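You operate a simulated robot arm through the tools that you are given. There is no shell and no other tool.

The job below is to be done with a simulated robot arm. You get a single attempt, and the scene is never put back.

Task
Set the controls near the top of the steel bench. At the end: the left gold knob is turned to 7; the right red ring is turned to loose; the left red ring is turned to loose; the right gold knob is turned to 7; whatever was shut is shut again. Leave all else as you found it, and nothing knocked over.

It is judged by the outcome, as a careful person would: the job done as asked, and still so three seconds after it is handed in. It fails if anything else is knocked over, pushed out of place, dropped, spilled or broken.

Robot
A 6-joint arm with a two-finger parallel gripper, fixed in place. Base frame: the origin is on the floor under the middle of its stand, x ahead of it, y to its left, z up; the work surface is at about z = 890. Lengths are in mm, angles in rad, forces in N, time in s.
With the tool pointing down near the work surface it reaches from about 240 to 660 mm from the base axis. Its first joint turns from -1.152 to 1.152 rad. Payload 2.9 kg.
The tool frame sits at the grasp point between the pads (the TCP): z along the fingers, y along the line on which they close. The tips reach 30 mm beyond it. Largest opening 110 mm; finger width 20, thickness 10; the body of the gripper, 48 by 112 mm, starts 55 mm behind the TCP.
Orientation is that of the tool frame in the base frame, as [roll, pitch, yaw] about the fixed x, y, z axes, in that order (R = Rz(yaw) Ry(pitch) Rx(roll)). With the fingers straight down and closing along the base's y, the tool's x points along the base's -x, its y along +y and its z along -z.

Tools
- The arm moves only by the tool step_arm. Its argument "commands" is a list of rows, each a list of 7 numbers: the shift along the tool's x, y, z in m, then the turn, a rotation vector about the tool's x, y, z in rad, then the opening, from 0 (shut) to 1 (fully open). In form: [[tx, ty, tz, ax, ay, az, gripper], ...]. A call has 1 to 20 rows; each row shifts and turns the commanded pose from where the row before left it, along the tool's axes as they then stand. Each row takes 0.2 s and may step no farther than 50 mm and 0.15 rad from the row before; otherwise, or with a gripper value out of range, the whole call is refused. A pose out of reach is approached as far as the arm can. The call stops where the force on the tool passes 40 N (or 10 N more than at its start, if that is more) or the arm is blocked; 0.2 s more then pass. The fingers move at their own pace (about 108 mm/s each) and stop on an object; they squeeze with about 22 N. The grip force told is the motor's: it shows also when the fingers shut on nothing. Time passes only in rows, and 0.2 s behind the last, so rows that do not move let the fingers close. The reply holds the time, the measured pose of the TCP, the force on the tool along the base axes, the opening and the grip force, in the units named above and with some noise, with the torque about the TCP (base axes, N m) and any sound that the robot's microphone picked up.
- Cameras (640 x 400 px; columns grow to the right, rows downward): "scene" is fixed at [77.4, 423.9, 1410.8]; the picture's right is [-0.79, -0.61, 0.00], its down [-0.20, 0.26, -0.95] and it looks along [0.58, -0.75, -0.33] (base axes); focal length 289 px, centre (320, 200). "wrist" rides on the gripper at [72, 17, -103] in the tool frame; the picture's right is [-0.23, 0.97, 0.00], its down [-0.76, -0.18, -0.62] and it looks along [-0.61, -0.14, 0.78] (tool axes); focal length 222 px, centre (320, 200).
- capture(camera): a new picture of that camera. The clock stands still meanwhile.
- locate(camera, pixels): for up to 12 pixels [column, row] of the newest picture of that camera ("zoom" is the newest enlarged one), the place [x, y, z] in the base frame of the surface seen there, good to about 2 mm. The clock stands still meanwhile.
- inspect(camera, box): a new picture of the part [left, top, right, bottom] of that camera's present view, enlarged. The clock stands still meanwhile.
- hand_in(): hands the job in; it is judged then, once.

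Leave the gripper open and the arm clear of the work at the hand-in unless told otherwise.

The tools are called after "Emit:" as a command line: name --pt "numbers of a row" for each row, then --argument value for the rest, lists and objects as JSON in quotes. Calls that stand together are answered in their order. step_arm: Moves the arm, as the interface text tells. Its arguments: {"type":"object","properties":{"commands":{"type":"array"}},"required":["commands"]} The other tools are called the same way: capture (camera) takes a picture; locate (camera, pixels) gives the place of the surface under pixels of a picture; inspect (camera, box) takes an enlarged picture of a part of a camera's view; hand_in () hands the job in.

At the start:

```text
t: 0.0
ee_pos: [311.3, 58.0, 1369.1]
ee_rot: [3.14, 0.0, 3.141]
contact_force: [-0.1, -0.3, 0.4]
wrist_torque: [0.0, -0.03, 0.0]
opening: 110.1
grip_force: 0.0
```

scene: 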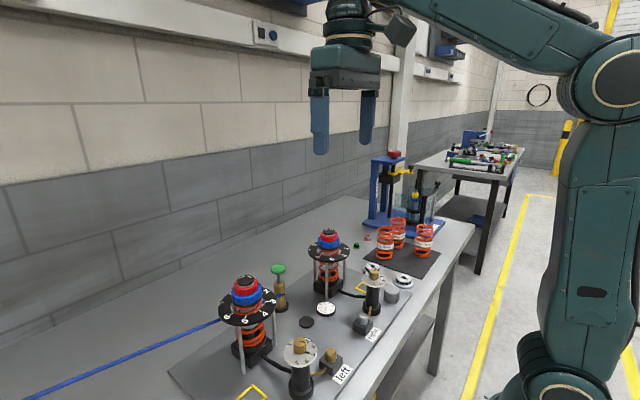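
wrist: 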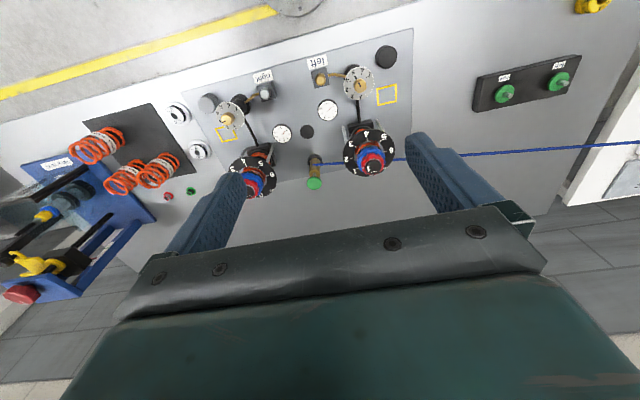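

I see a steel bench with two damper-like units, each with red and blue rings on top, and gold knobs, labelled "left" and "right". I'll take enlarged pictures of the controls to read them.

Emit:
inspect --camera "scene" --box '[200, 260, 360, 400]'

Emit:
inspect --camera "scene" --box '[290, 220, 430, 340]'

Emit:
inspect --camera "wrist" --box '[190, 30, 430, 210]'

Emit:
inspect --camera "wrist" --box '[320, 40, 420, 110]'

```text
2.86 times, centred on (280, 330) of scene
```

zoom: 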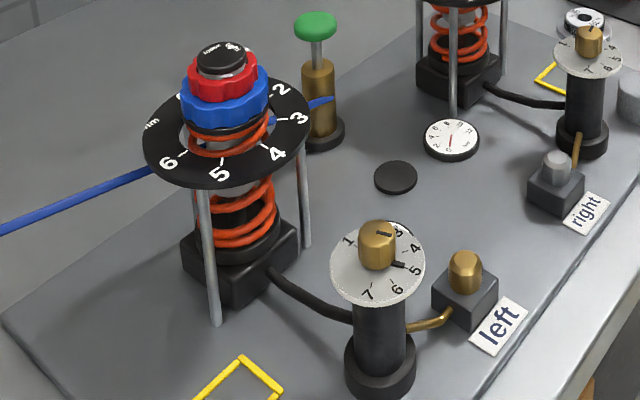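

```text
3.33 times, centred on (360, 280) of scene
```

zoom: 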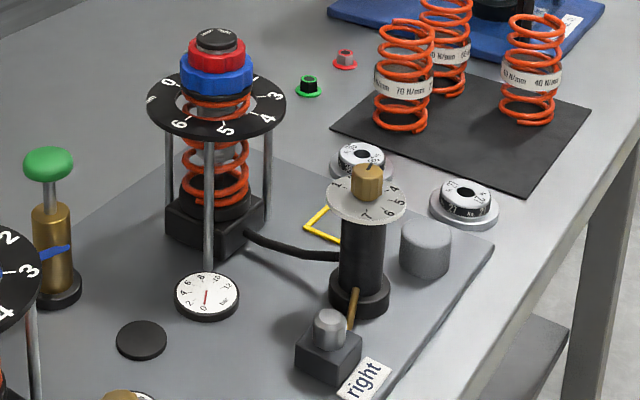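

```text
2.22 times, centred on (310, 120) of wrist
```

zoom: 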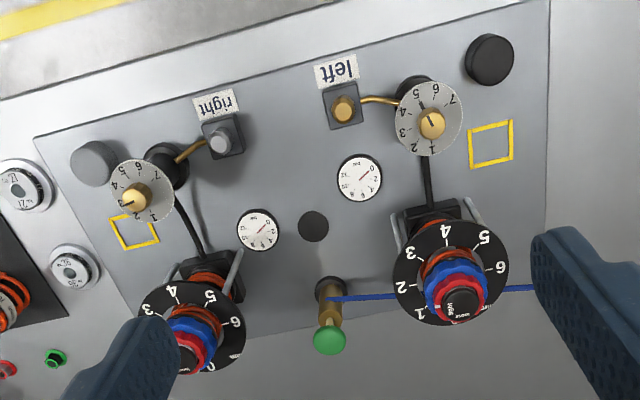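

```text
5.71 times, centred on (370, 75) of wrist
```

zoom: 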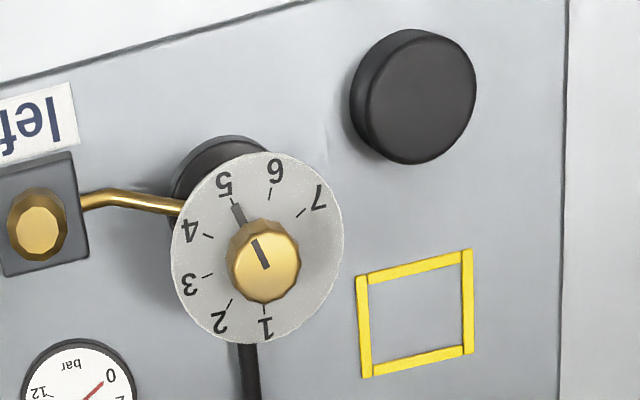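

Each unit has a dial with a gold knob (1–7), plus a spring strut with a blue ring, a red ring and a black top. I'll enlarge the ring tops to read the marks, and then locate the main parts in the wrist picture.

Emit:
inspect --camera "wrist" --box '[335, 120, 405, 185]'

Emit:
inspect --camera "scene" --box '[225, 268, 270, 300]'

Emit:
inspect --camera "scene" --box '[310, 222, 350, 250]'

Emit:
locate --camera "wrist" --pixels '[[361, 85], [373, 165], [226, 119], [250, 185], [386, 56], [208, 102], [320, 77], [264, 93], [315, 183], [327, 110], [282, 134], [307, 131]]'

```text
6.15 times, centred on (370, 152) of wrist
```

zoom: 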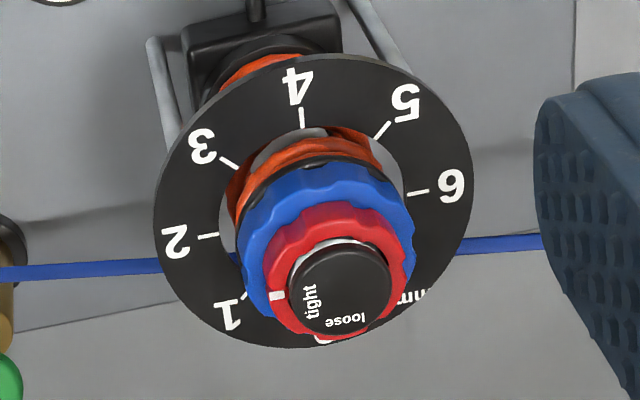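

```text
12.50 times, centred on (248, 284) of scene
```

zoom: 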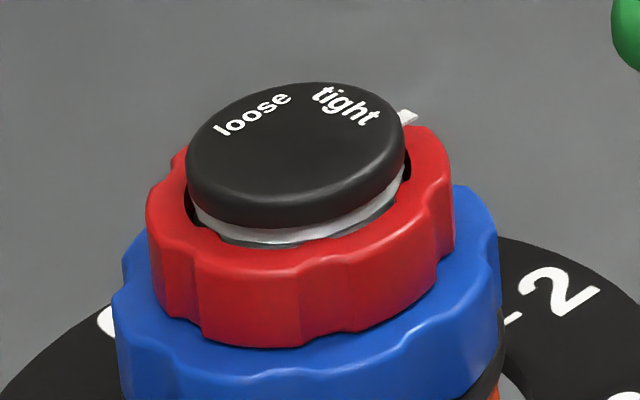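

```text
14.29 times, centred on (330, 236) of scene
```

zoom: 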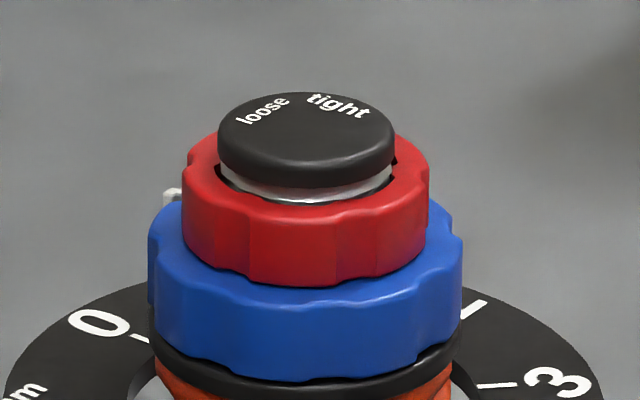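

```text
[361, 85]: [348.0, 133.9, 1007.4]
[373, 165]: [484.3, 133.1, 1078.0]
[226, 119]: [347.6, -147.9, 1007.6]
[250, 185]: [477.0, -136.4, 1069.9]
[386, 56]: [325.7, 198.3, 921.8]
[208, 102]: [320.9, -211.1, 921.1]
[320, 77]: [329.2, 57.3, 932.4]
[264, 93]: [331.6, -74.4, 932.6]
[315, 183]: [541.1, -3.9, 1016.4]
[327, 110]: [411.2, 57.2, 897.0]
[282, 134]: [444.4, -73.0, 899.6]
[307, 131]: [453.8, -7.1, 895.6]
```

The left red ring's white mark sits at "tight". The right one isn't clear yet. I'll bring the wrist camera closer to the left strut, staying high, for a better look.

Emit:
step_arm --pt "-0.014 0.0257 0.0355 0 0 0 1" --pt "-0.014 0.0257 0.0355 0 0 0 1" --pt "-0.014 0.0257 0.0355 0 0 0 1" --pt "-0.014 0.0257 0.0355 0 0 0 1" --pt "0 0 0 0 0 0 1"

Emit:
capture --camera "wrist"

```text
t: 1.2
ee_pos: [364.6, 163.1, 1227.6]
ee_rot: [3.14, 0.0, -3.141]
contact_force: [0.6, -0.7, 0.1]
wrist_torque: [0.0, 0.0, 0.02]
opening: 110.1
grip_force: 0.0
```

```text
taken
```

wrist: 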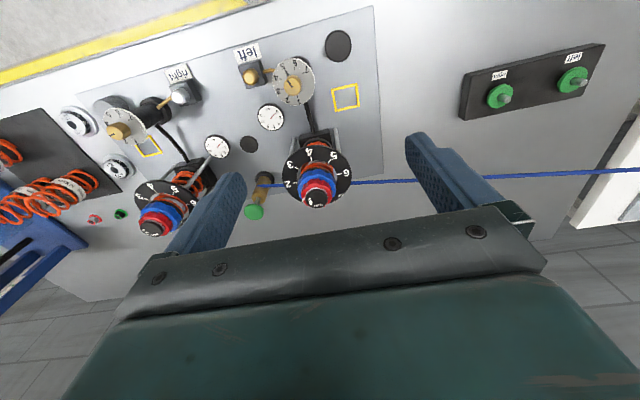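

The left strut top is at about (318,190). I'll enlarge it, along with the green-button box at about (535,80).

Emit:
inspect --camera "wrist" --box '[275, 135, 365, 215]'

Emit:
inspect --camera "wrist" --box '[455, 35, 615, 135]'

Emit:
inspect --camera "wrist" --box '[75, 60, 255, 250]'

Emit:
inspect --camera "wrist" --box '[230, 25, 370, 125]'

```text
5.00 times, centred on (320, 175) of wrist
```

zoom: 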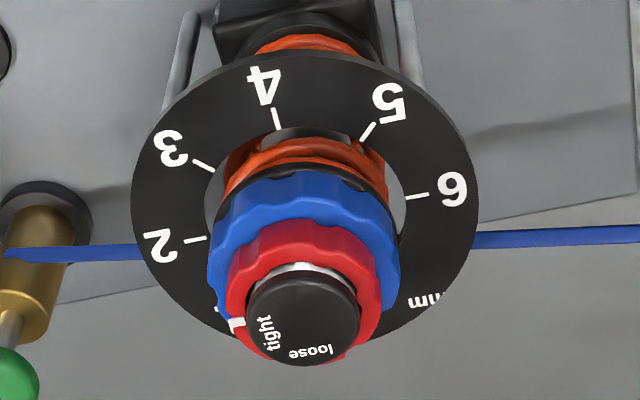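

```text
4.00 times, centred on (535, 85) of wrist
```

zoom: 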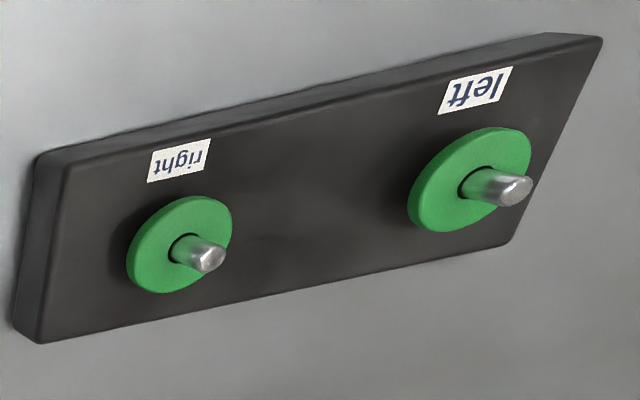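

```text
2.11 times, centred on (165, 155) of wrist
```

zoom: 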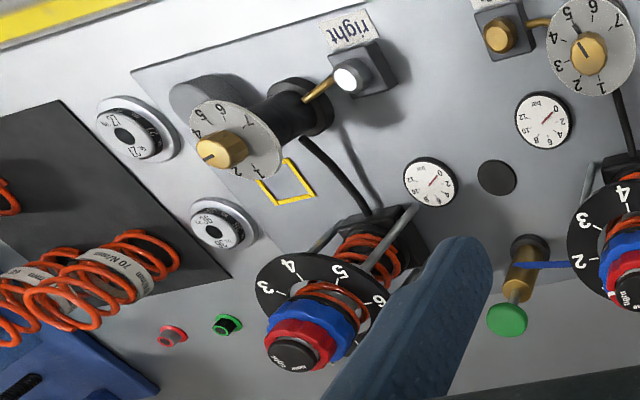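

```text
4.00 times, centred on (300, 75) of wrist
```

zoom: 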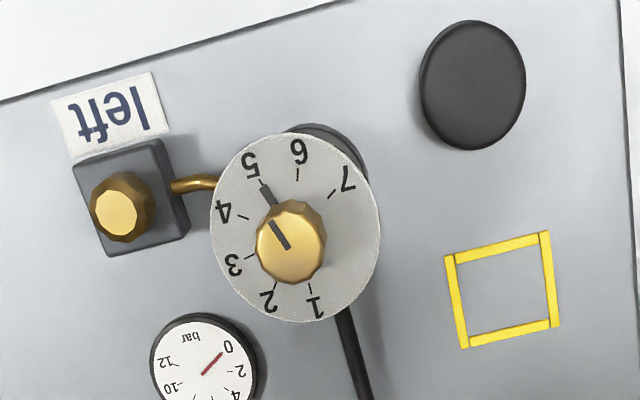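

The left dial is in this last enlargement, and its knob pointer is by 5. I'll locate the ticks, pointer and knob edges there to get exact angles.

Emit:
locate --camera "zoom" --pixels '[[290, 228], [264, 188], [333, 194], [297, 174], [310, 288], [276, 286], [249, 256], [243, 217], [275, 222], [287, 247], [212, 230], [379, 225]]'

Emit:
locate --camera "wrist" --pixels '[[318, 198], [338, 45], [250, 75], [118, 133], [185, 95], [105, 105], [497, 92], [570, 75], [255, 210]]'

```text
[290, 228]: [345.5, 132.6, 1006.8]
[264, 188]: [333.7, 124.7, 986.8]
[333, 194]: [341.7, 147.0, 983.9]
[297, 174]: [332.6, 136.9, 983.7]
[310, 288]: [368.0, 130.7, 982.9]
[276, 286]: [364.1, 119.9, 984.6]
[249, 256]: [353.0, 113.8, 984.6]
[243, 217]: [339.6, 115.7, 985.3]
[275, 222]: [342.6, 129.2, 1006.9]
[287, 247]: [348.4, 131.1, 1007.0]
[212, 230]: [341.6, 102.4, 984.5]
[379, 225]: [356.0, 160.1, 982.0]
```

```text
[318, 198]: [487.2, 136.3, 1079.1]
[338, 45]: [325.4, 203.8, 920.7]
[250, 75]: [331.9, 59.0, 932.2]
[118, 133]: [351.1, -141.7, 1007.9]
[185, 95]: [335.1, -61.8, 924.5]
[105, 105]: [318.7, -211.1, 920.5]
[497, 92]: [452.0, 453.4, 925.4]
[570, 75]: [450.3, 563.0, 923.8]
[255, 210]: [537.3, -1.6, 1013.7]
```

The left dial has its centre near (350,131) with about 40° between numbers, rising clockwise as seen from above. The knob is at 5 now, so it needs about 80° clockwise. Next I'll move the camera over to the right unit at the same height.

Emit:
step_arm --pt "0 -0.0462 0 0 0 0 1" --pt "0 -0.0462 0 0 0 0 1" --pt "0 -0.0462 0 0 0 0 1" --pt "0 -0.0462 0 0 0 0 1" --pt "0 -0.0462 0 0 0 0 1" --pt "0 -0.0462 0 0 0 0 1" --pt "0 0 0 0 0 0 1"

Emit:
capture --camera "wrist"

```text
t: 2.8
ee_pos: [368.6, -113.2, 1227.2]
ee_rot: [3.138, -0.001, 3.141]
contact_force: [-1.2, -0.1, 1.0]
wrist_torque: [0.0, 0.0, -0.01]
opening: 110.3
grip_force: 0.0
```

```text
taken
```

wrist: 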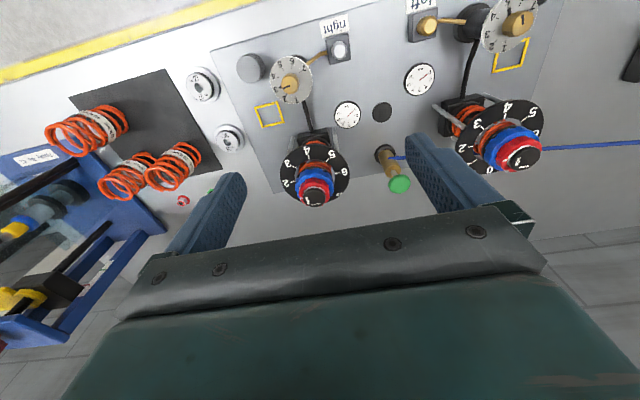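

The right dial is at about (290,80), the right strut top at about (316,190), and the left strut shows at about (510,150). I'll enlarge all three.

Emit:
inspect --camera "wrist" --box '[445, 90, 555, 180]'

Emit:
inspect --camera "wrist" --box '[275, 135, 365, 215]'

Emit:
inspect --camera "wrist" --box '[240, 40, 340, 110]'

```text
4.44 times, centred on (500, 135) of wrist
```

zoom: 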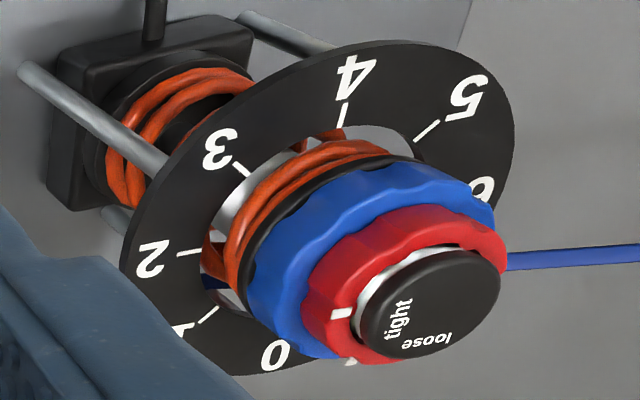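

```text
5.00 times, centred on (320, 175) of wrist
```

zoom: 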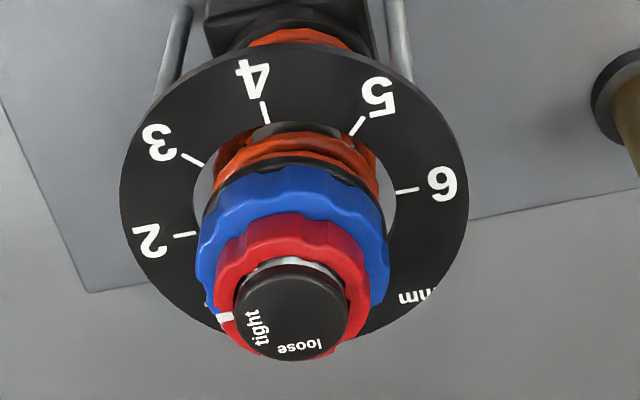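

```text
5.71 times, centred on (290, 75) of wrist
```

zoom: 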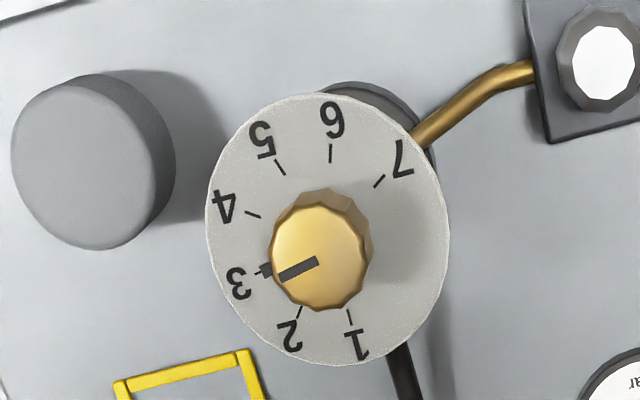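

The right knob is at 3 and its red ring is at "tight", like the left one. I'll locate the right dial's ticks and knob from this last enlargement.

Emit:
locate --camera "zoom" --pixels '[[322, 250], [281, 168], [330, 153], [379, 182], [351, 318], [299, 312], [262, 271], [252, 214], [283, 277], [316, 262], [207, 235], [447, 225]]'

Emit:
inspect --camera "wrist" --box '[295, 155, 345, 210]'

```text
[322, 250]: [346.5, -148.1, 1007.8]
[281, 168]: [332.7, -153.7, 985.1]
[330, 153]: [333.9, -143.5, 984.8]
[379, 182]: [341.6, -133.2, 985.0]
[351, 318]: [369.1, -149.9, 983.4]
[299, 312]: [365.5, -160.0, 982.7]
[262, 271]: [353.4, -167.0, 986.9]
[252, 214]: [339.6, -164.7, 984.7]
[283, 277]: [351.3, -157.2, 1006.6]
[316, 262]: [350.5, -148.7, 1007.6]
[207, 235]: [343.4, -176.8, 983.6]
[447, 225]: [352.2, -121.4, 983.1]
```

```text
7.27 times, centred on (320, 182) of wrist
```

zoom: 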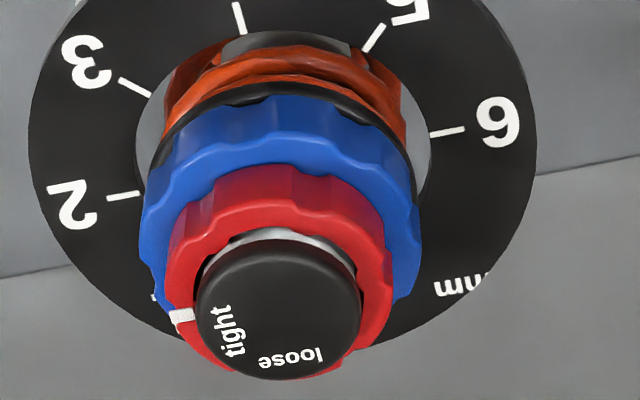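

Right dial centre is near (350,-149). Next I'll locate the right strut's cap, red ring and blue ring to get heights and sizes.

Emit:
locate --camera "zoom" --pixels '[[278, 320], [203, 315], [356, 315], [278, 258], [182, 316], [280, 215], [280, 192], [280, 174], [280, 150], [280, 110], [178, 285], [380, 290]]'

Emit:
locate --camera "zoom" --pixels '[[230, 335], [292, 360], [60, 130], [500, 130], [278, 375], [170, 345], [345, 365], [154, 297], [150, 230], [410, 230], [185, 215], [375, 210]]'

```text
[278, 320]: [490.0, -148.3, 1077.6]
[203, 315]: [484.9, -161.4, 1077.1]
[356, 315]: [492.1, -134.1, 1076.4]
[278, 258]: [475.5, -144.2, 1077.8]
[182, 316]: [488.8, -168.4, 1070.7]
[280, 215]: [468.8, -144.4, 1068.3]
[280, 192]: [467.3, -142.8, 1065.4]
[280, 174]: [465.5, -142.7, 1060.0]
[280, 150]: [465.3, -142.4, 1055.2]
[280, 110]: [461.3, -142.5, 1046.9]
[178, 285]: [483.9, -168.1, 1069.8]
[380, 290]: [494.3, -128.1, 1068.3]
```

```text
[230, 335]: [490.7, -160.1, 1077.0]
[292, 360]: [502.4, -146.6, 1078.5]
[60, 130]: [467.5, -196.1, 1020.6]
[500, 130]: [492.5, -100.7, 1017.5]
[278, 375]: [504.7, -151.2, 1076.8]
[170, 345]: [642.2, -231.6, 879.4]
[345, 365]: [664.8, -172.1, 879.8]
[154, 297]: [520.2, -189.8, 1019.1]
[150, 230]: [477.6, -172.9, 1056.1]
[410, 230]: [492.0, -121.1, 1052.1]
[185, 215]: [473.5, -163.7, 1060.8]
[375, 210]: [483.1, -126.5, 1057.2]
```

The right strut's axis is near (490,-148). Heights I read:

| Part | z (mm) | Radius (mm) |
|---|---|---|
| Cap top | about 1078 | – |
| Red ring | about 1057–1069 | about 23 |
| Blue ring | below 1056 | – |

From above, "tight" is at about -90° and "loose" at about 0–9°, so the ring goes about 90° counter-clockwise. I'll move above it and pre-turn the hand clockwise by 0.785 rad.

Emit:
step_arm --pt "-0.0405 -0.0117 0.0124 0 0 0 1" --pt "-0.0405 -0.0117 0.0124 0 0 0 1" --pt "-0.0405 -0.0117 0.0124 0 0 0 1" --pt "0 0 0 0 0 0 1" --pt "0 0 0 0 0 0.131 1" --pt "0 0 0 0 0 0.131 1" --pt "0 0 0 0 0 0.131 1" --pt "0 0 0 0 0 0.131 1" --pt "0 0 0 0 0 0.131 1" --pt "0 0 0 0 0 0.131 1" --pt "0 0 0 0 0 0 1"

Emit:
capture --camera "wrist"

Emit:
capture --camera "scene"

```text
t: 5.2
ee_pos: [490.9, -151.2, 1189.2]
ee_rot: [3.139, -0.001, 2.353]
contact_force: [0.9, 0.2, -0.1]
wrist_torque: [0.01, 0.02, -0.03]
opening: 110.1
grip_force: 0.0
```

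```text
taken
```

wrist: 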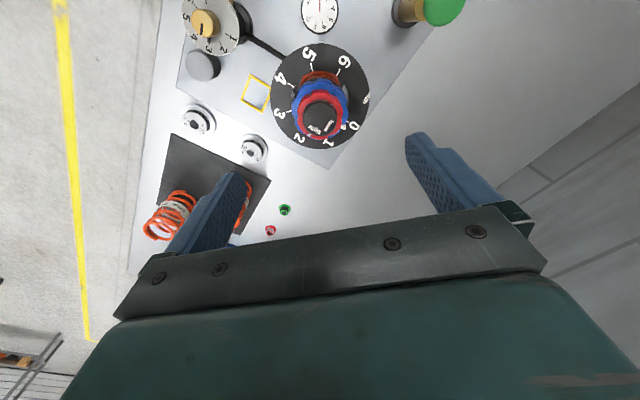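

```text
taken
```

scene: 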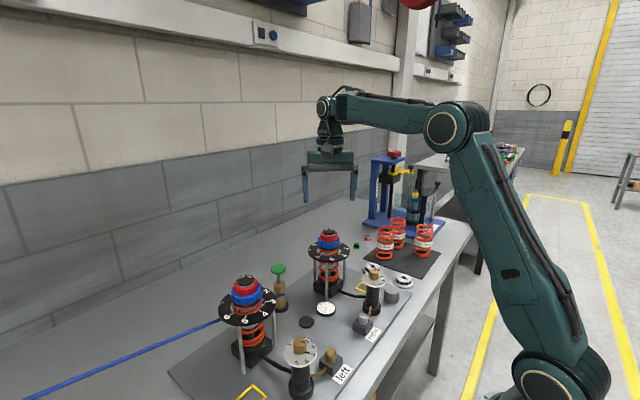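

The hand is above the right strut, and its top shows at about (322,110). I'll enlarge and locate to refine the axis and the marks.

Emit:
inspect --camera "wrist" --box '[265, 40, 375, 160]'

```text
3.33 times, centred on (320, 100) of wrist
```

zoom: 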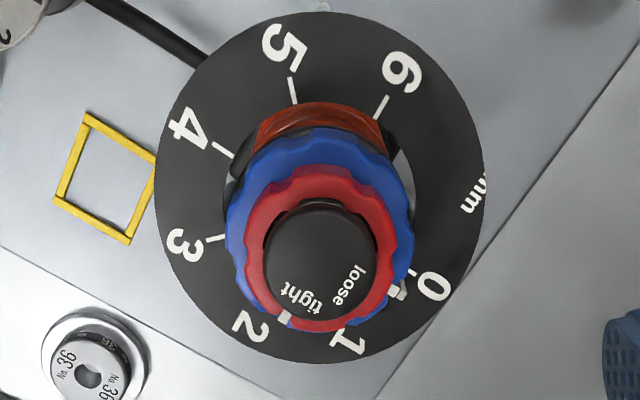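

Here I can see the red ring's mark at "tight" (about 285,322) and the blue ring's mark at about (398,291), just past 0. I'll locate these points.

Emit:
locate --camera "zoom" --pixels '[[320, 260], [268, 260], [374, 260], [320, 210], [322, 311], [284, 319], [299, 298], [343, 287], [398, 291], [250, 240], [390, 230], [318, 186]]'

Emit:
locate --camera "zoom" --pixels '[[322, 328], [410, 273], [338, 332], [270, 314], [216, 239], [222, 150], [294, 90], [381, 106], [235, 240], [405, 215], [318, 140], [320, 330]]'

```text
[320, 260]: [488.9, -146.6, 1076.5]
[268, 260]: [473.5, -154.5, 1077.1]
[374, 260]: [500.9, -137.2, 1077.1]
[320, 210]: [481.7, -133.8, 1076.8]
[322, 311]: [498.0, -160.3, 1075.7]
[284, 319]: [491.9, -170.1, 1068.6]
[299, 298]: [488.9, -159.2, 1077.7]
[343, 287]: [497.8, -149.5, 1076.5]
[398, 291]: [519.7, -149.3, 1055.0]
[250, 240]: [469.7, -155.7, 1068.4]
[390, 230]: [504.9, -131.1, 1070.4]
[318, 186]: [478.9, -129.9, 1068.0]
```

```text
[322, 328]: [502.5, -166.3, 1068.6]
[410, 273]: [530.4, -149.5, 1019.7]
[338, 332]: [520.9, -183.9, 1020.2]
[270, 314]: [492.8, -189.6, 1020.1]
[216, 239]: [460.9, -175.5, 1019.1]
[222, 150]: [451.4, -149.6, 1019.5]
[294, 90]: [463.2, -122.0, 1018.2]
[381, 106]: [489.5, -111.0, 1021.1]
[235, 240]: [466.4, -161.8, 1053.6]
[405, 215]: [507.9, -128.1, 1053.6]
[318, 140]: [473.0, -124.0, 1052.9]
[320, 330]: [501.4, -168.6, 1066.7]
```

Ticks put the strut axis at about (490,-149.5), the blue mark is at 0°, and the red ring needs +90° from above. The pose readings carry a few mm of noise, so I'll hold still and read it a few times.

Emit:
step_arm --pt "0 0 0 0 0 0 1"

Emit:
step_arm --pt "0 0 0 0 0 0 1"

Emit:
step_arm --pt "0 0 0 0 0 0 1"

Emit:
step_arm --pt "0 0 0 0 0 0 1"

```text
t: 5.6
ee_pos: [489.8, -150.7, 1189.5]
ee_rot: [3.14, 0.002, 2.355]
contact_force: [-0.7, 0.4, 0.4]
wrist_torque: [-0.01, -0.03, -0.05]
opening: 110.2
grip_force: 0.0
```

```text
t: 6.0
ee_pos: [489.9, -150.2, 1190.0]
ee_rot: [3.14, -0.001, 2.356]
contact_force: [0.2, 0.6, -0.2]
wrist_torque: [0.0, 0.0, 0.01]
opening: 110.0
grip_force: 0.1
```

```text
t: 6.4
ee_pos: [490.6, -150.7, 1190.4]
ee_rot: [3.14, 0.0, 2.356]
contact_force: [0.3, -0.1, 0.0]
wrist_torque: [-0.03, 0.0, 0.02]
opening: 110.2
grip_force: 0.0
```

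```text
t: 6.8
ee_pos: [489.6, -151.1, 1190.9]
ee_rot: [3.14, 0.001, 2.356]
contact_force: [0.1, -0.1, -0.3]
wrist_torque: [-0.03, -0.04, -0.02]
opening: 109.8
grip_force: 0.1
```

The hand averages (490.1,-150.8,1190). I'll shift +1.5 mm in y, then lower 99 mm with the fingers open, so the tips stop near z 1061, beside the red ring and above the blue one.

Emit:
step_arm --pt "0.0011 0.0011 0.03 0 0 0 1" --pt "0 0 0.03 0 0 0 0.8" --pt "0 0 0.025 0 0 0 0.7" --pt "0 0 0.014 0 0 0 0.7" --pt "0 0 0 0 0 0 0.7"

Emit:
capture --camera "wrist"

Emit:
inspect --camera "scene" --box '[280, 180, 380, 280]'

```text
t: 8.0
ee_pos: [488.4, -148.6, 1090.3]
ee_rot: [3.14, 0.0, 2.356]
contact_force: [-0.1, 0.0, -1.2]
wrist_torque: [-0.01, 0.0, 0.01]
opening: 76.9
grip_force: 0.1
```

```text
taken
```

wrist: 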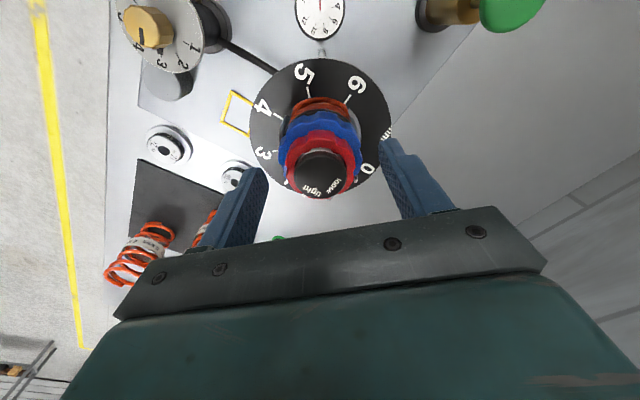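

```text
4.00 times, centred on (330, 230) of scene
```

zoom: 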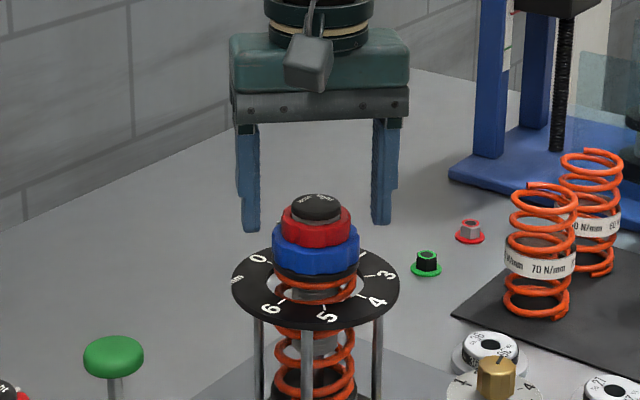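

The fingers stand on both sides of the red ring (tips at about (255,172) and (392,148) in the wrist view). I'll close slowly onto it.

Emit:
step_arm --pt "0 0 0 0 0 0 0.55" --pt "0 0 0 0 0 0 0.48" --pt "0 0 0 0 0 0 0.42" --pt "0 0 0 0 0 0 0.35" --pt "0 0 0 0 0 0 0.3"

Emit:
capture --camera "wrist"

Emit:
inspect --camera "scene" --box '[280, 180, 380, 280]'

```text
t: 9.2
ee_pos: [488.7, -149.1, 1090.3]
ee_rot: [3.14, -0.002, 2.354]
contact_force: [-0.6, -1.5, -0.9]
wrist_torque: [-0.27, 0.17, -0.02]
opening: 45.7
grip_force: 45.2
```

```text
taken
```

wrist: 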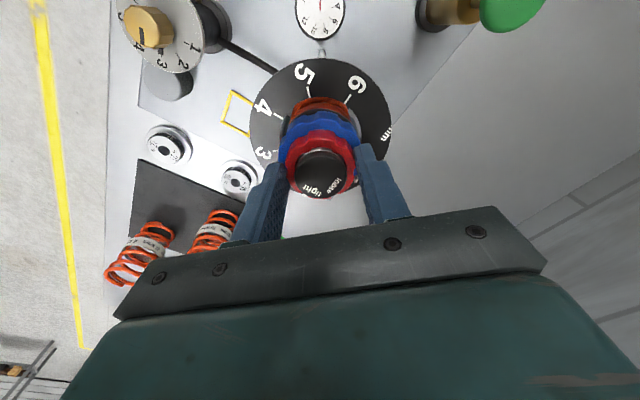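

```text
4.00 times, centred on (330, 230) of scene
```

zoom: 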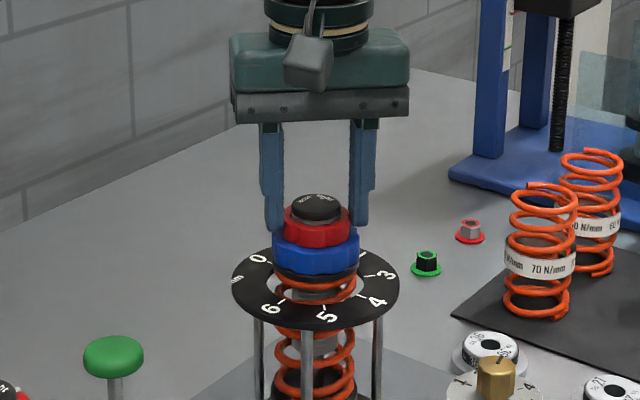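

The grip is on the red ring at 45.7 mm, with almost no side force. I'll turn it counter-clockwise a little (0.39 rad) and check.

Emit:
step_arm --pt "0 0 0 0 0 0 0.3" --pt "0 0 0 0 0 -0.13 0.3" --pt "0 0 0 0 0 -0.13 0.3" --pt "0 0 0 0 0 -0.13 0.3" --pt "0 0 0 0 0 0 0.3"

Emit:
capture --camera "wrist"

Emit:
inspect --camera "wrist" --box '[260, 70, 400, 200]'

```text
t: 10.4
ee_pos: [489.5, -149.8, 1090.2]
ee_rot: [3.14, -0.004, 2.745]
contact_force: [-13.5, -2.7, -2.3]
wrist_torque: [-0.33, 0.51, 0.0]
opening: 45.9
grip_force: 45.1
```

```text
taken
```

wrist: 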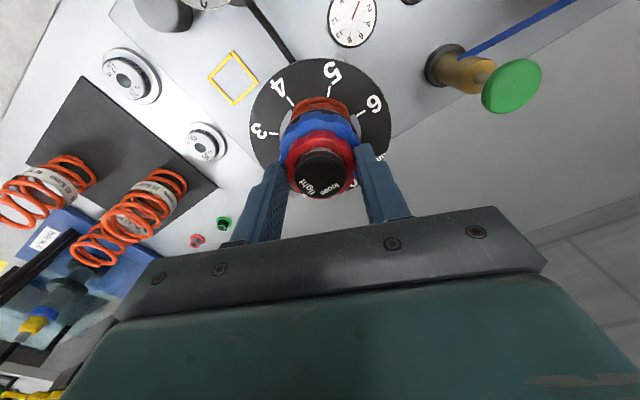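

```text
3.08 times, centred on (330, 135) of wrist
```

zoom: 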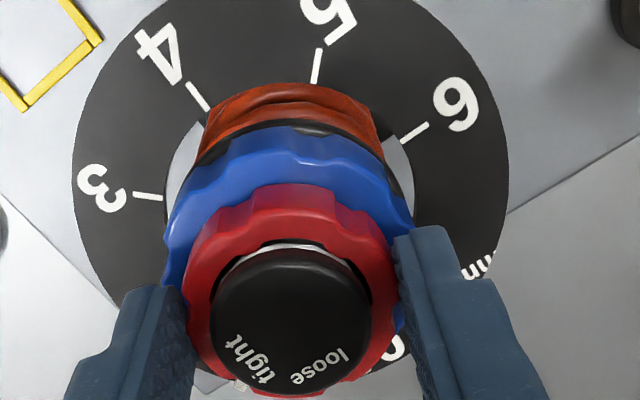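

The red ring appears to be turning with the fingers, but a side force of -13.5 N in x has built up because the hand is slightly off-centre. I'll ease 0.5 mm toward -x and turn on.

Emit:
step_arm --pt "0.0005 -0.0002 0 0 0 0 0.3" --pt "0 0 0 0 0 -0.1 0.3" --pt "0 0 0 0 0 -0.1 0.3" --pt "0 0 0 0 0 0 0.3"

Emit:
inspect --camera "wrist" --box '[260, 70, 400, 200]'

```text
t: 11.4
ee_pos: [488.3, -149.9, 1090.3]
ee_rot: [3.139, -0.001, 2.948]
contact_force: [-18.5, -9.0, -2.7]
wrist_torque: [-0.45, 0.88, -0.01]
opening: 45.7
grip_force: 44.8
```

```text
3.08 times, centred on (330, 135) of wrist
```

zoom: 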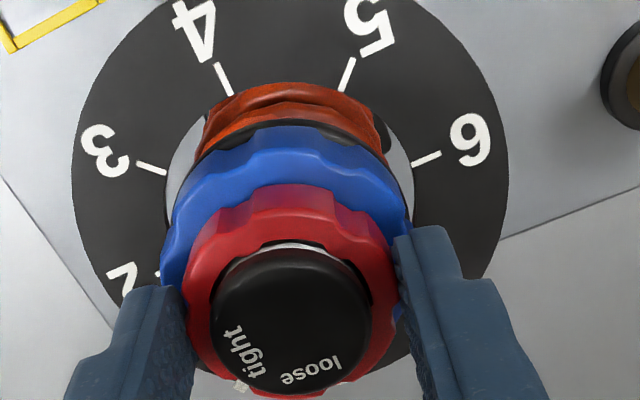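

The mark stays fixed relative to the fingers while "tight" moves away from it, so the ring really is turning. I'll relieve the side force with a 1 mm shift and keep turning.

Emit:
step_arm --pt "0.0008 -0.0006 0 0 0 0 0.3" --pt "0 0 0 0 0 0 0.3"

```text
t: 12.0
ee_pos: [486.4, -148.9, 1091.1]
ee_rot: [3.14, -0.001, 2.946]
contact_force: [-8.7, -7.0, -6.6]
wrist_torque: [-0.26, 0.89, -0.01]
opening: 45.9
grip_force: 45.0
```

Side force dropped to about 9 N. I'll shift another 0.5 mm the same way and turn 0.4 rad more.

Emit:
step_arm --pt "0.0005 -0.0004 0 0 0 -0.1 0.3" --pt "0 0 0 0 0 -0.1 0.3" --pt "0 0 0 0 0 -0.1 0.3" --pt "0 0 0 0 0 -0.1 0.3" --pt "0 0 0 0 0 0 0.3"

Emit:
inspect --camera "wrist" --box '[260, 70, 400, 200]'

```text
t: 13.2
ee_pos: [488.1, -150.6, 1091.5]
ee_rot: [-3.141, 0.003, -2.936]
contact_force: [5.0, -14.1, -10.9]
wrist_torque: [-0.85, -0.28, -0.08]
opening: 45.9
grip_force: 44.8
```

```text
3.08 times, centred on (330, 135) of wrist
```

zoom: 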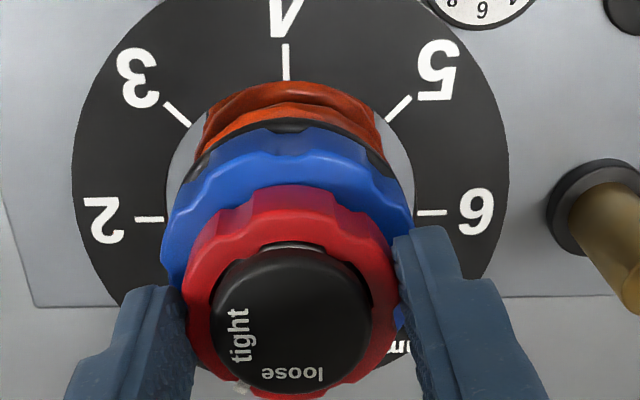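

I've turned 57° so far. There's a small downward and -y pull, so I'll relieve it and continue 0.3 rad.

Emit:
step_arm --pt "0 -0.0007 0.0005 0 0 0 0.3" --pt "0 0 0 0 0 -0.1 0.3" --pt "0 0 0 0 0 -0.1 0.3" --pt "0 0 0 0 0 -0.1 0.3" --pt "0 0 0 0 0 0 0.3"

```text
t: 14.4
ee_pos: [488.3, -150.2, 1089.2]
ee_rot: [3.141, 0.002, -2.636]
contact_force: [6.0, -9.6, -4.0]
wrist_torque: [-0.45, -0.27, -0.05]
opening: 45.7
grip_force: 45.2
```

74° turned, forces low. Now the last 0.28 rad.

Emit:
step_arm --pt "0 -0.0003 0 0 0 -0.1 0.3" --pt "0 0 0 0 0 -0.1 0.3" --pt "0 0 0 0 0 -0.08 0.3" --pt "0 0 0 0 0 0 0.3"

Emit:
inspect --camera "wrist" --box '[260, 70, 400, 200]'

Emit:
inspect --camera "scene" --box '[305, 215, 355, 260]'

```text
t: 15.4
ee_pos: [489.3, -150.1, 1090.0]
ee_rot: [-3.14, 0.001, -2.358]
contact_force: [10.5, -11.0, 1.7]
wrist_torque: [-0.19, -0.19, -0.66]
opening: 45.6
grip_force: 45.0
```

```text
3.08 times, centred on (330, 135) of wrist
```

zoom: 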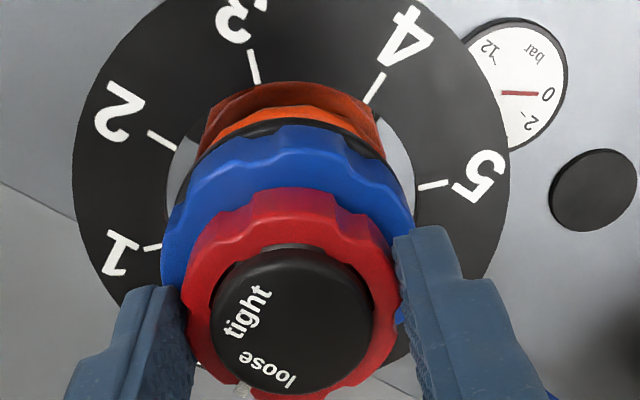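

```text
8.89 times, centred on (330, 238) of scene
```

zoom: 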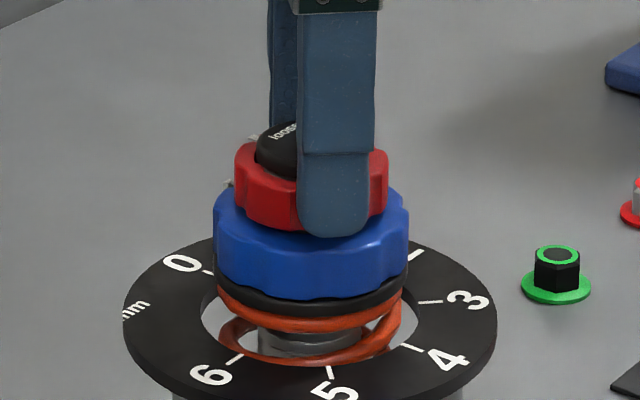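

A turning torque of -0.66 N·m has appeared at 90°, so the ring is against its loose stop. The blue mark hasn't moved in the scene view. I'll open the fingers and rise.

Emit:
step_arm --pt "0 0 0 0 0 0 0.5" --pt "0 0 0 0 0 0 0.7" --pt "0 0 0 0 0 0 0.7" --pt "0 0 -0.03 0 0 0 0.7" --pt "0 0 -0.035 0 0 0 0.7" --pt "0 0 -0.035 0 0 0 0.7" --pt "0 0 0 0 0 0 0.7"

Emit:
capture --camera "wrist"

Emit:
inspect --camera "wrist" --box '[265, 40, 375, 160]'

Emit:
inspect --camera "scene" --box '[305, 215, 355, 260]'

```text
t: 17.0
ee_pos: [487.4, -153.4, 1191.0]
ee_rot: [3.14, 0.001, -2.359]
contact_force: [0.6, -0.6, 0.4]
wrist_torque: [0.02, -0.02, -0.04]
opening: 77.2
grip_force: 0.1
```

```text
taken
```

wrist: 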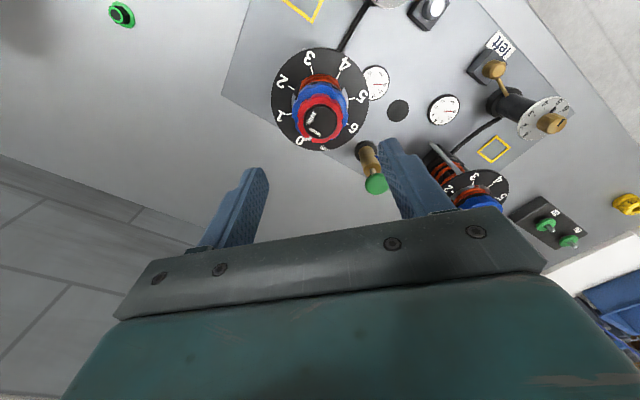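

```text
3.33 times, centred on (320, 100) of wrist
```

zoom: 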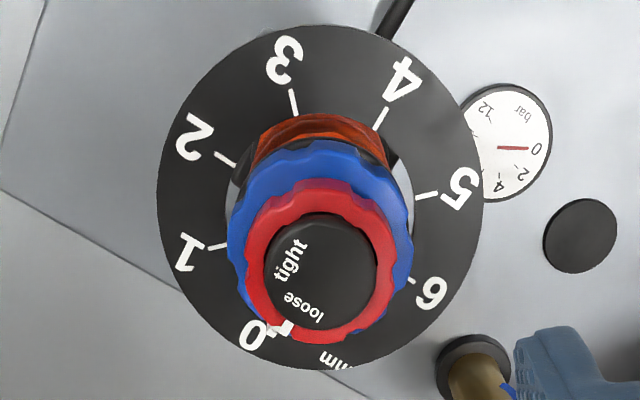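

```text
8.89 times, centred on (330, 238) of scene
```

zoom: 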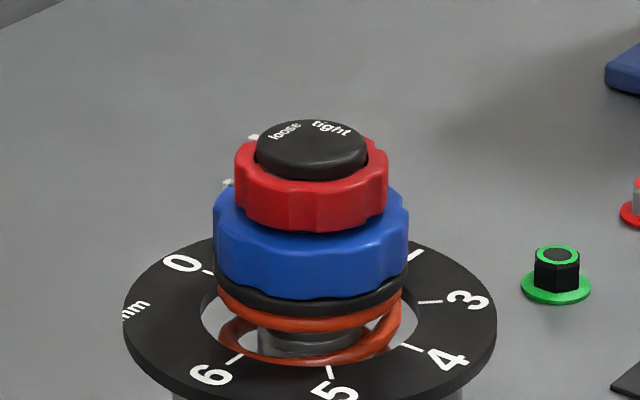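

The red mark now points at "loose", lined up with the blue mark at 0. I'll locate the marks to measure the angle.

Emit:
inspect --camera "wrist" --box '[290, 80, 350, 155]'

```text
5.33 times, centred on (320, 118) of wrist
```

zoom: 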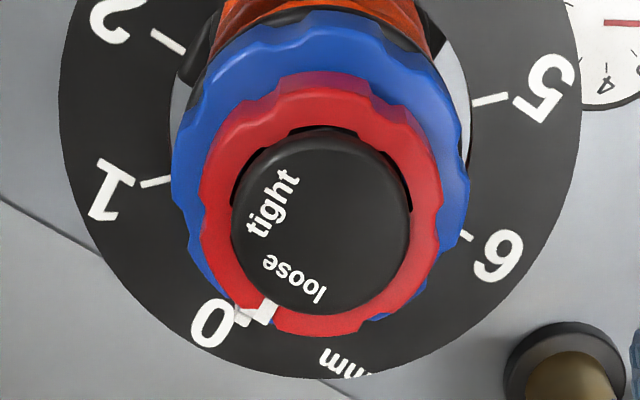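

Emit:
locate --camera "zoom" --pixels '[[264, 312], [245, 316], [258, 317], [322, 222], [232, 222], [410, 215], [322, 133], [295, 278], [272, 203], [204, 200], [438, 195]]'

```text
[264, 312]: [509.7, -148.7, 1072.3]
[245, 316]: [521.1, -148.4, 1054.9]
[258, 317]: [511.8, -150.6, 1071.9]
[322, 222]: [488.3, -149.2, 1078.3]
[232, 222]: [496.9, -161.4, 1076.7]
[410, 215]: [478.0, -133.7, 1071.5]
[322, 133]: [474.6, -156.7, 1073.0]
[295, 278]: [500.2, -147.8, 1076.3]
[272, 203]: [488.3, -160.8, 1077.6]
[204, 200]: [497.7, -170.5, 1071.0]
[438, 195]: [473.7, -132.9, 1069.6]
```

The red mark is at about 0° (loose), so the right ring is done. Next is the right gold knob at (350,-149), 160° clockwise in two grips. I'll move above it, staying high.

Emit:
step_arm --pt "0.02425 0.0245 0.0 0 0 0 0.7" --pt "0.02425 0.0245 0.015 0 0 0 0.7" --pt "0.02425 0.0245 0.025 0 0 0 0.7" --pt "0.02425 0.0245 0.03 0 0 0 0.7" --pt "0 0 0 0 0 0.083 0.6" --pt "0 0 0 0 0 0 0.6" --pt "0 0 0 0 0 0 0.6"

Emit:
step_arm --pt "0 0 0 0 0 0 0.6"

Emit:
step_arm --pt "0 0 0 0 0 0 0.6"

Emit:
capture --camera "wrist"

Emit:
capture --camera "scene"

```text
t: 18.6
ee_pos: [349.4, -150.0, 1121.0]
ee_rot: [3.141, 0.001, -2.444]
contact_force: [-0.6, 0.5, 0.2]
wrist_torque: [-0.02, -0.03, 0.02]
opening: 65.9
grip_force: 0.0
```

```text
t: 19.0
ee_pos: [350.2, -151.4, 1120.0]
ee_rot: [3.14, 0.003, -2.439]
contact_force: [0.0, -0.4, 0.3]
wrist_torque: [-0.01, 0.01, -0.02]
opening: 65.9
grip_force: 0.0
```

```text
t: 19.4
ee_pos: [351.5, -151.8, 1119.6]
ee_rot: [3.139, 0.003, -2.441]
contact_force: [-0.1, -0.8, 0.3]
wrist_torque: [0.0, 0.02, 0.02]
opening: 65.8
grip_force: 0.0
```

```text
taken
```

wrist: 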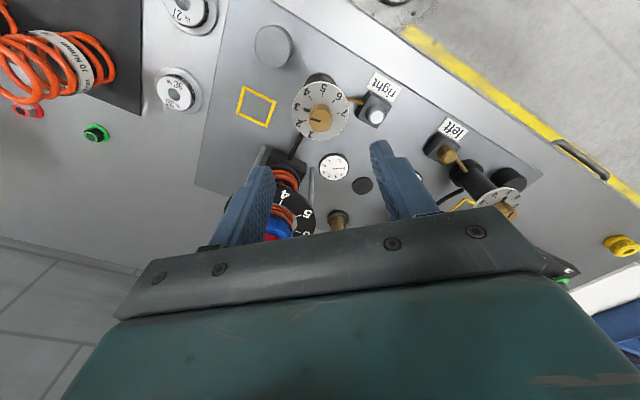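

```text
taken
```

scene: 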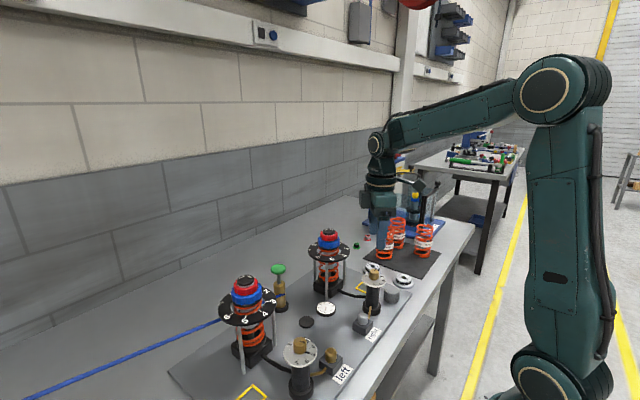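

The hand is above the right dial, with the knob at about (319,118) in the wrist view. I'll enlarge to refine the centre.

Emit:
inspect --camera "wrist" --box '[270, 60, 370, 160]'

```text
4.00 times, centred on (320, 110) of wrist
```

zoom: 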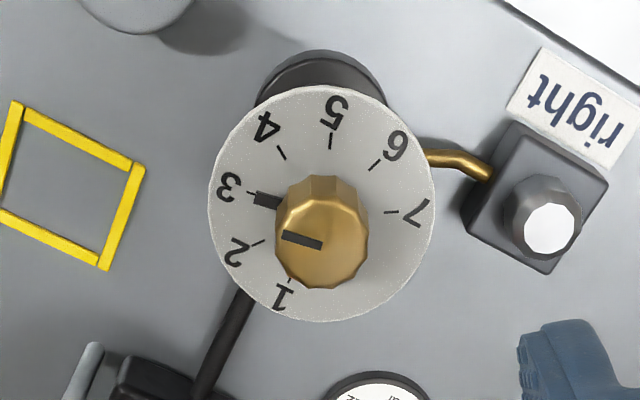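

Emit:
locate --camera "zoom" --pixels '[[322, 245], [278, 245], [365, 245], [322, 210], [322, 285], [266, 200], [288, 237], [318, 245], [281, 153], [330, 141], [375, 166], [391, 212]]'

Emit:
locate --camera "zoom" --pixels '[[252, 197], [258, 242], [289, 282], [322, 190], [210, 205], [434, 205], [320, 88], [322, 320], [280, 205], [362, 200], [285, 225], [360, 225]]'

```text
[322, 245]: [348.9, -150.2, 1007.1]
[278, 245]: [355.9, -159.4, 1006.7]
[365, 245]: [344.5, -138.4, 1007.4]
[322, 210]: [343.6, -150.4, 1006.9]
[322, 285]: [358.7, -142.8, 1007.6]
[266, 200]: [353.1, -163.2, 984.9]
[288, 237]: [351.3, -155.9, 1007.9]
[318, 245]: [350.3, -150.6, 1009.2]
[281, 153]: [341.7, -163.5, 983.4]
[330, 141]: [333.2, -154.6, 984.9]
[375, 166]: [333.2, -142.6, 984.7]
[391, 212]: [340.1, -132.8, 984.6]
```

```text
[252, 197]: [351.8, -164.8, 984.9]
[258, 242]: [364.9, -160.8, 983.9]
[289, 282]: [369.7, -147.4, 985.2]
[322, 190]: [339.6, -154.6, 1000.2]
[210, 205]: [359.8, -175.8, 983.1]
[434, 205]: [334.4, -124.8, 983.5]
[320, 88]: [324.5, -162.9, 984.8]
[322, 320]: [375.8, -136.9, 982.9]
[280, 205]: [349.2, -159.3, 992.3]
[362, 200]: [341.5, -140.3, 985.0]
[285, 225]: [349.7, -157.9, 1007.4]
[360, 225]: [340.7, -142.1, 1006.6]
```

Knob centre is about (350.3,-149.2), diameter about 24 mm, from the plate at z 985 up to z 1007. I'll shift +1.8 mm in y and lower so the tips end near z 991.

Emit:
step_arm --pt "-0.0012 0.0014 0.03 0 0 0 0.6" --pt "0 0 0.03 0 0 0 0.6" --pt "0 0 0.025 0 0 0 0.6" --pt "0 0 0.0138 0 0 0 0.6" --pt "0 0 0 0 0 0 0.6"

Emit:
capture --camera "wrist"

Emit:
inspect --camera "scene" --box '[330, 220, 430, 320]'

```text
t: 20.6
ee_pos: [350.3, -149.3, 1020.9]
ee_rot: [-3.141, 0.002, -2.44]
contact_force: [0.7, 0.0, -0.3]
wrist_torque: [-0.01, 0.0, 0.01]
opening: 66.0
grip_force: 0.1
```

```text
taken
```

wrist: 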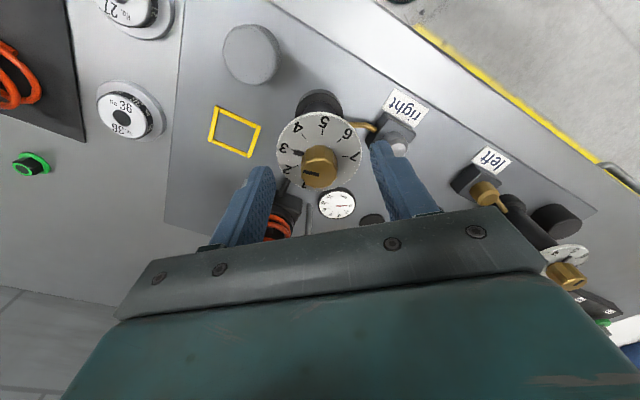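

```text
4.00 times, centred on (380, 270) of scene
```

zoom: 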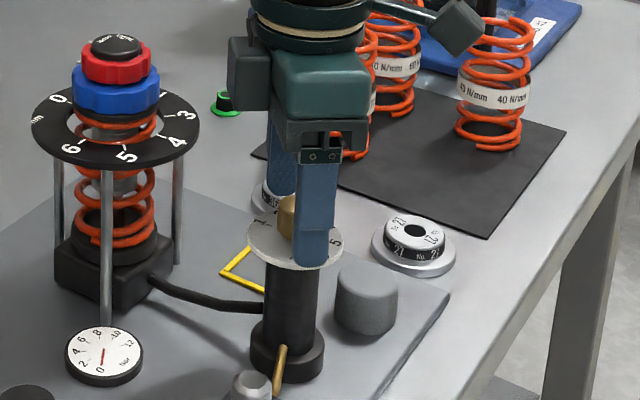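

The fingers straddle the knob above the plate. I'll close onto it.

Emit:
step_arm --pt "0 0 0 0 0 0 0.4" --pt "0 0 0 0 0 0 0.28" --pt "0 0 0 0 0 0 0.2" --pt "0 0 0 0 0 0 0.1" --pt "0 0 0 0 0 0 0.1"

Emit:
inspect --camera "wrist" --box '[250, 90, 390, 220]'

```text
t: 21.8
ee_pos: [351.0, -148.8, 1020.8]
ee_rot: [-3.142, 0.001, -2.442]
contact_force: [3.0, -3.3, -4.4]
wrist_torque: [-0.07, -0.16, 0.02]
opening: 23.3
grip_force: 45.0
```

```text
3.08 times, centred on (320, 155) of wrist
```

zoom: 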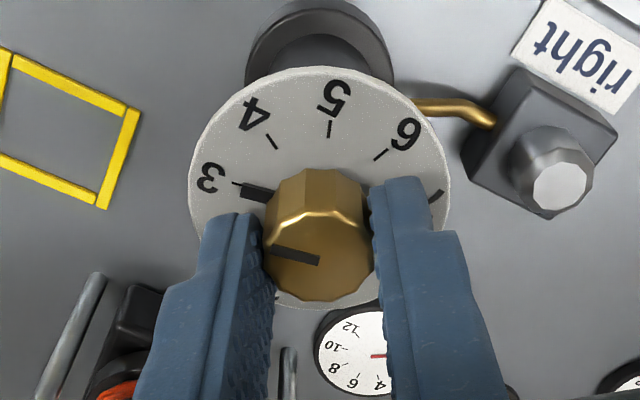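

The knob is held at 23.3 mm, still at 3. I'll turn it clockwise 0.4 rad first and check.

Emit:
step_arm --pt "0 0 0 0 0 0.1 0.1" --pt "0 0 0 0 0 0.1 0.1" --pt "0 0 0 0 0 0.1 0.1" --pt "0 0 0 0 0 0.1 0.1" --pt "0 0 0 0 0 0 0.1"

Emit:
inspect --camera "wrist" --box '[250, 90, 390, 220]'

```text
t: 23.0
ee_pos: [350.8, -149.3, 1021.3]
ee_rot: [-3.14, 0.003, -2.847]
contact_force: [8.7, -28.4, -9.0]
wrist_torque: [-0.48, 0.06, 0.0]
opening: 23.4
grip_force: 44.8
```

```text
3.08 times, centred on (320, 155) of wrist
```

zoom: 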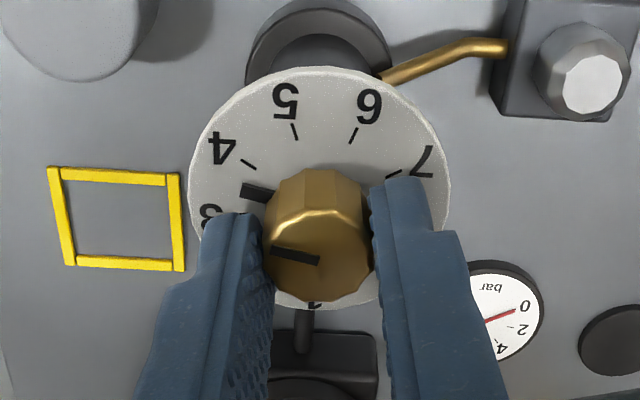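

The pointer has left 3 and is moving toward 4. A side force of about 28 N along the closing line means the knob centre is about 2 mm off the hand's axis. I'll relieve 0.7 mm and re-read the force.

Emit:
step_arm --pt "0 -0.0007 0 0 0 0 0.1" --pt "0 0 0 0 0 0 0.1"

```text
t: 23.6
ee_pos: [351.4, -150.2, 1021.0]
ee_rot: [-3.138, 0.002, -2.844]
contact_force: [5.7, -26.9, -10.5]
wrist_torque: [-0.41, -0.64, 0.02]
opening: 23.3
grip_force: 45.3
```

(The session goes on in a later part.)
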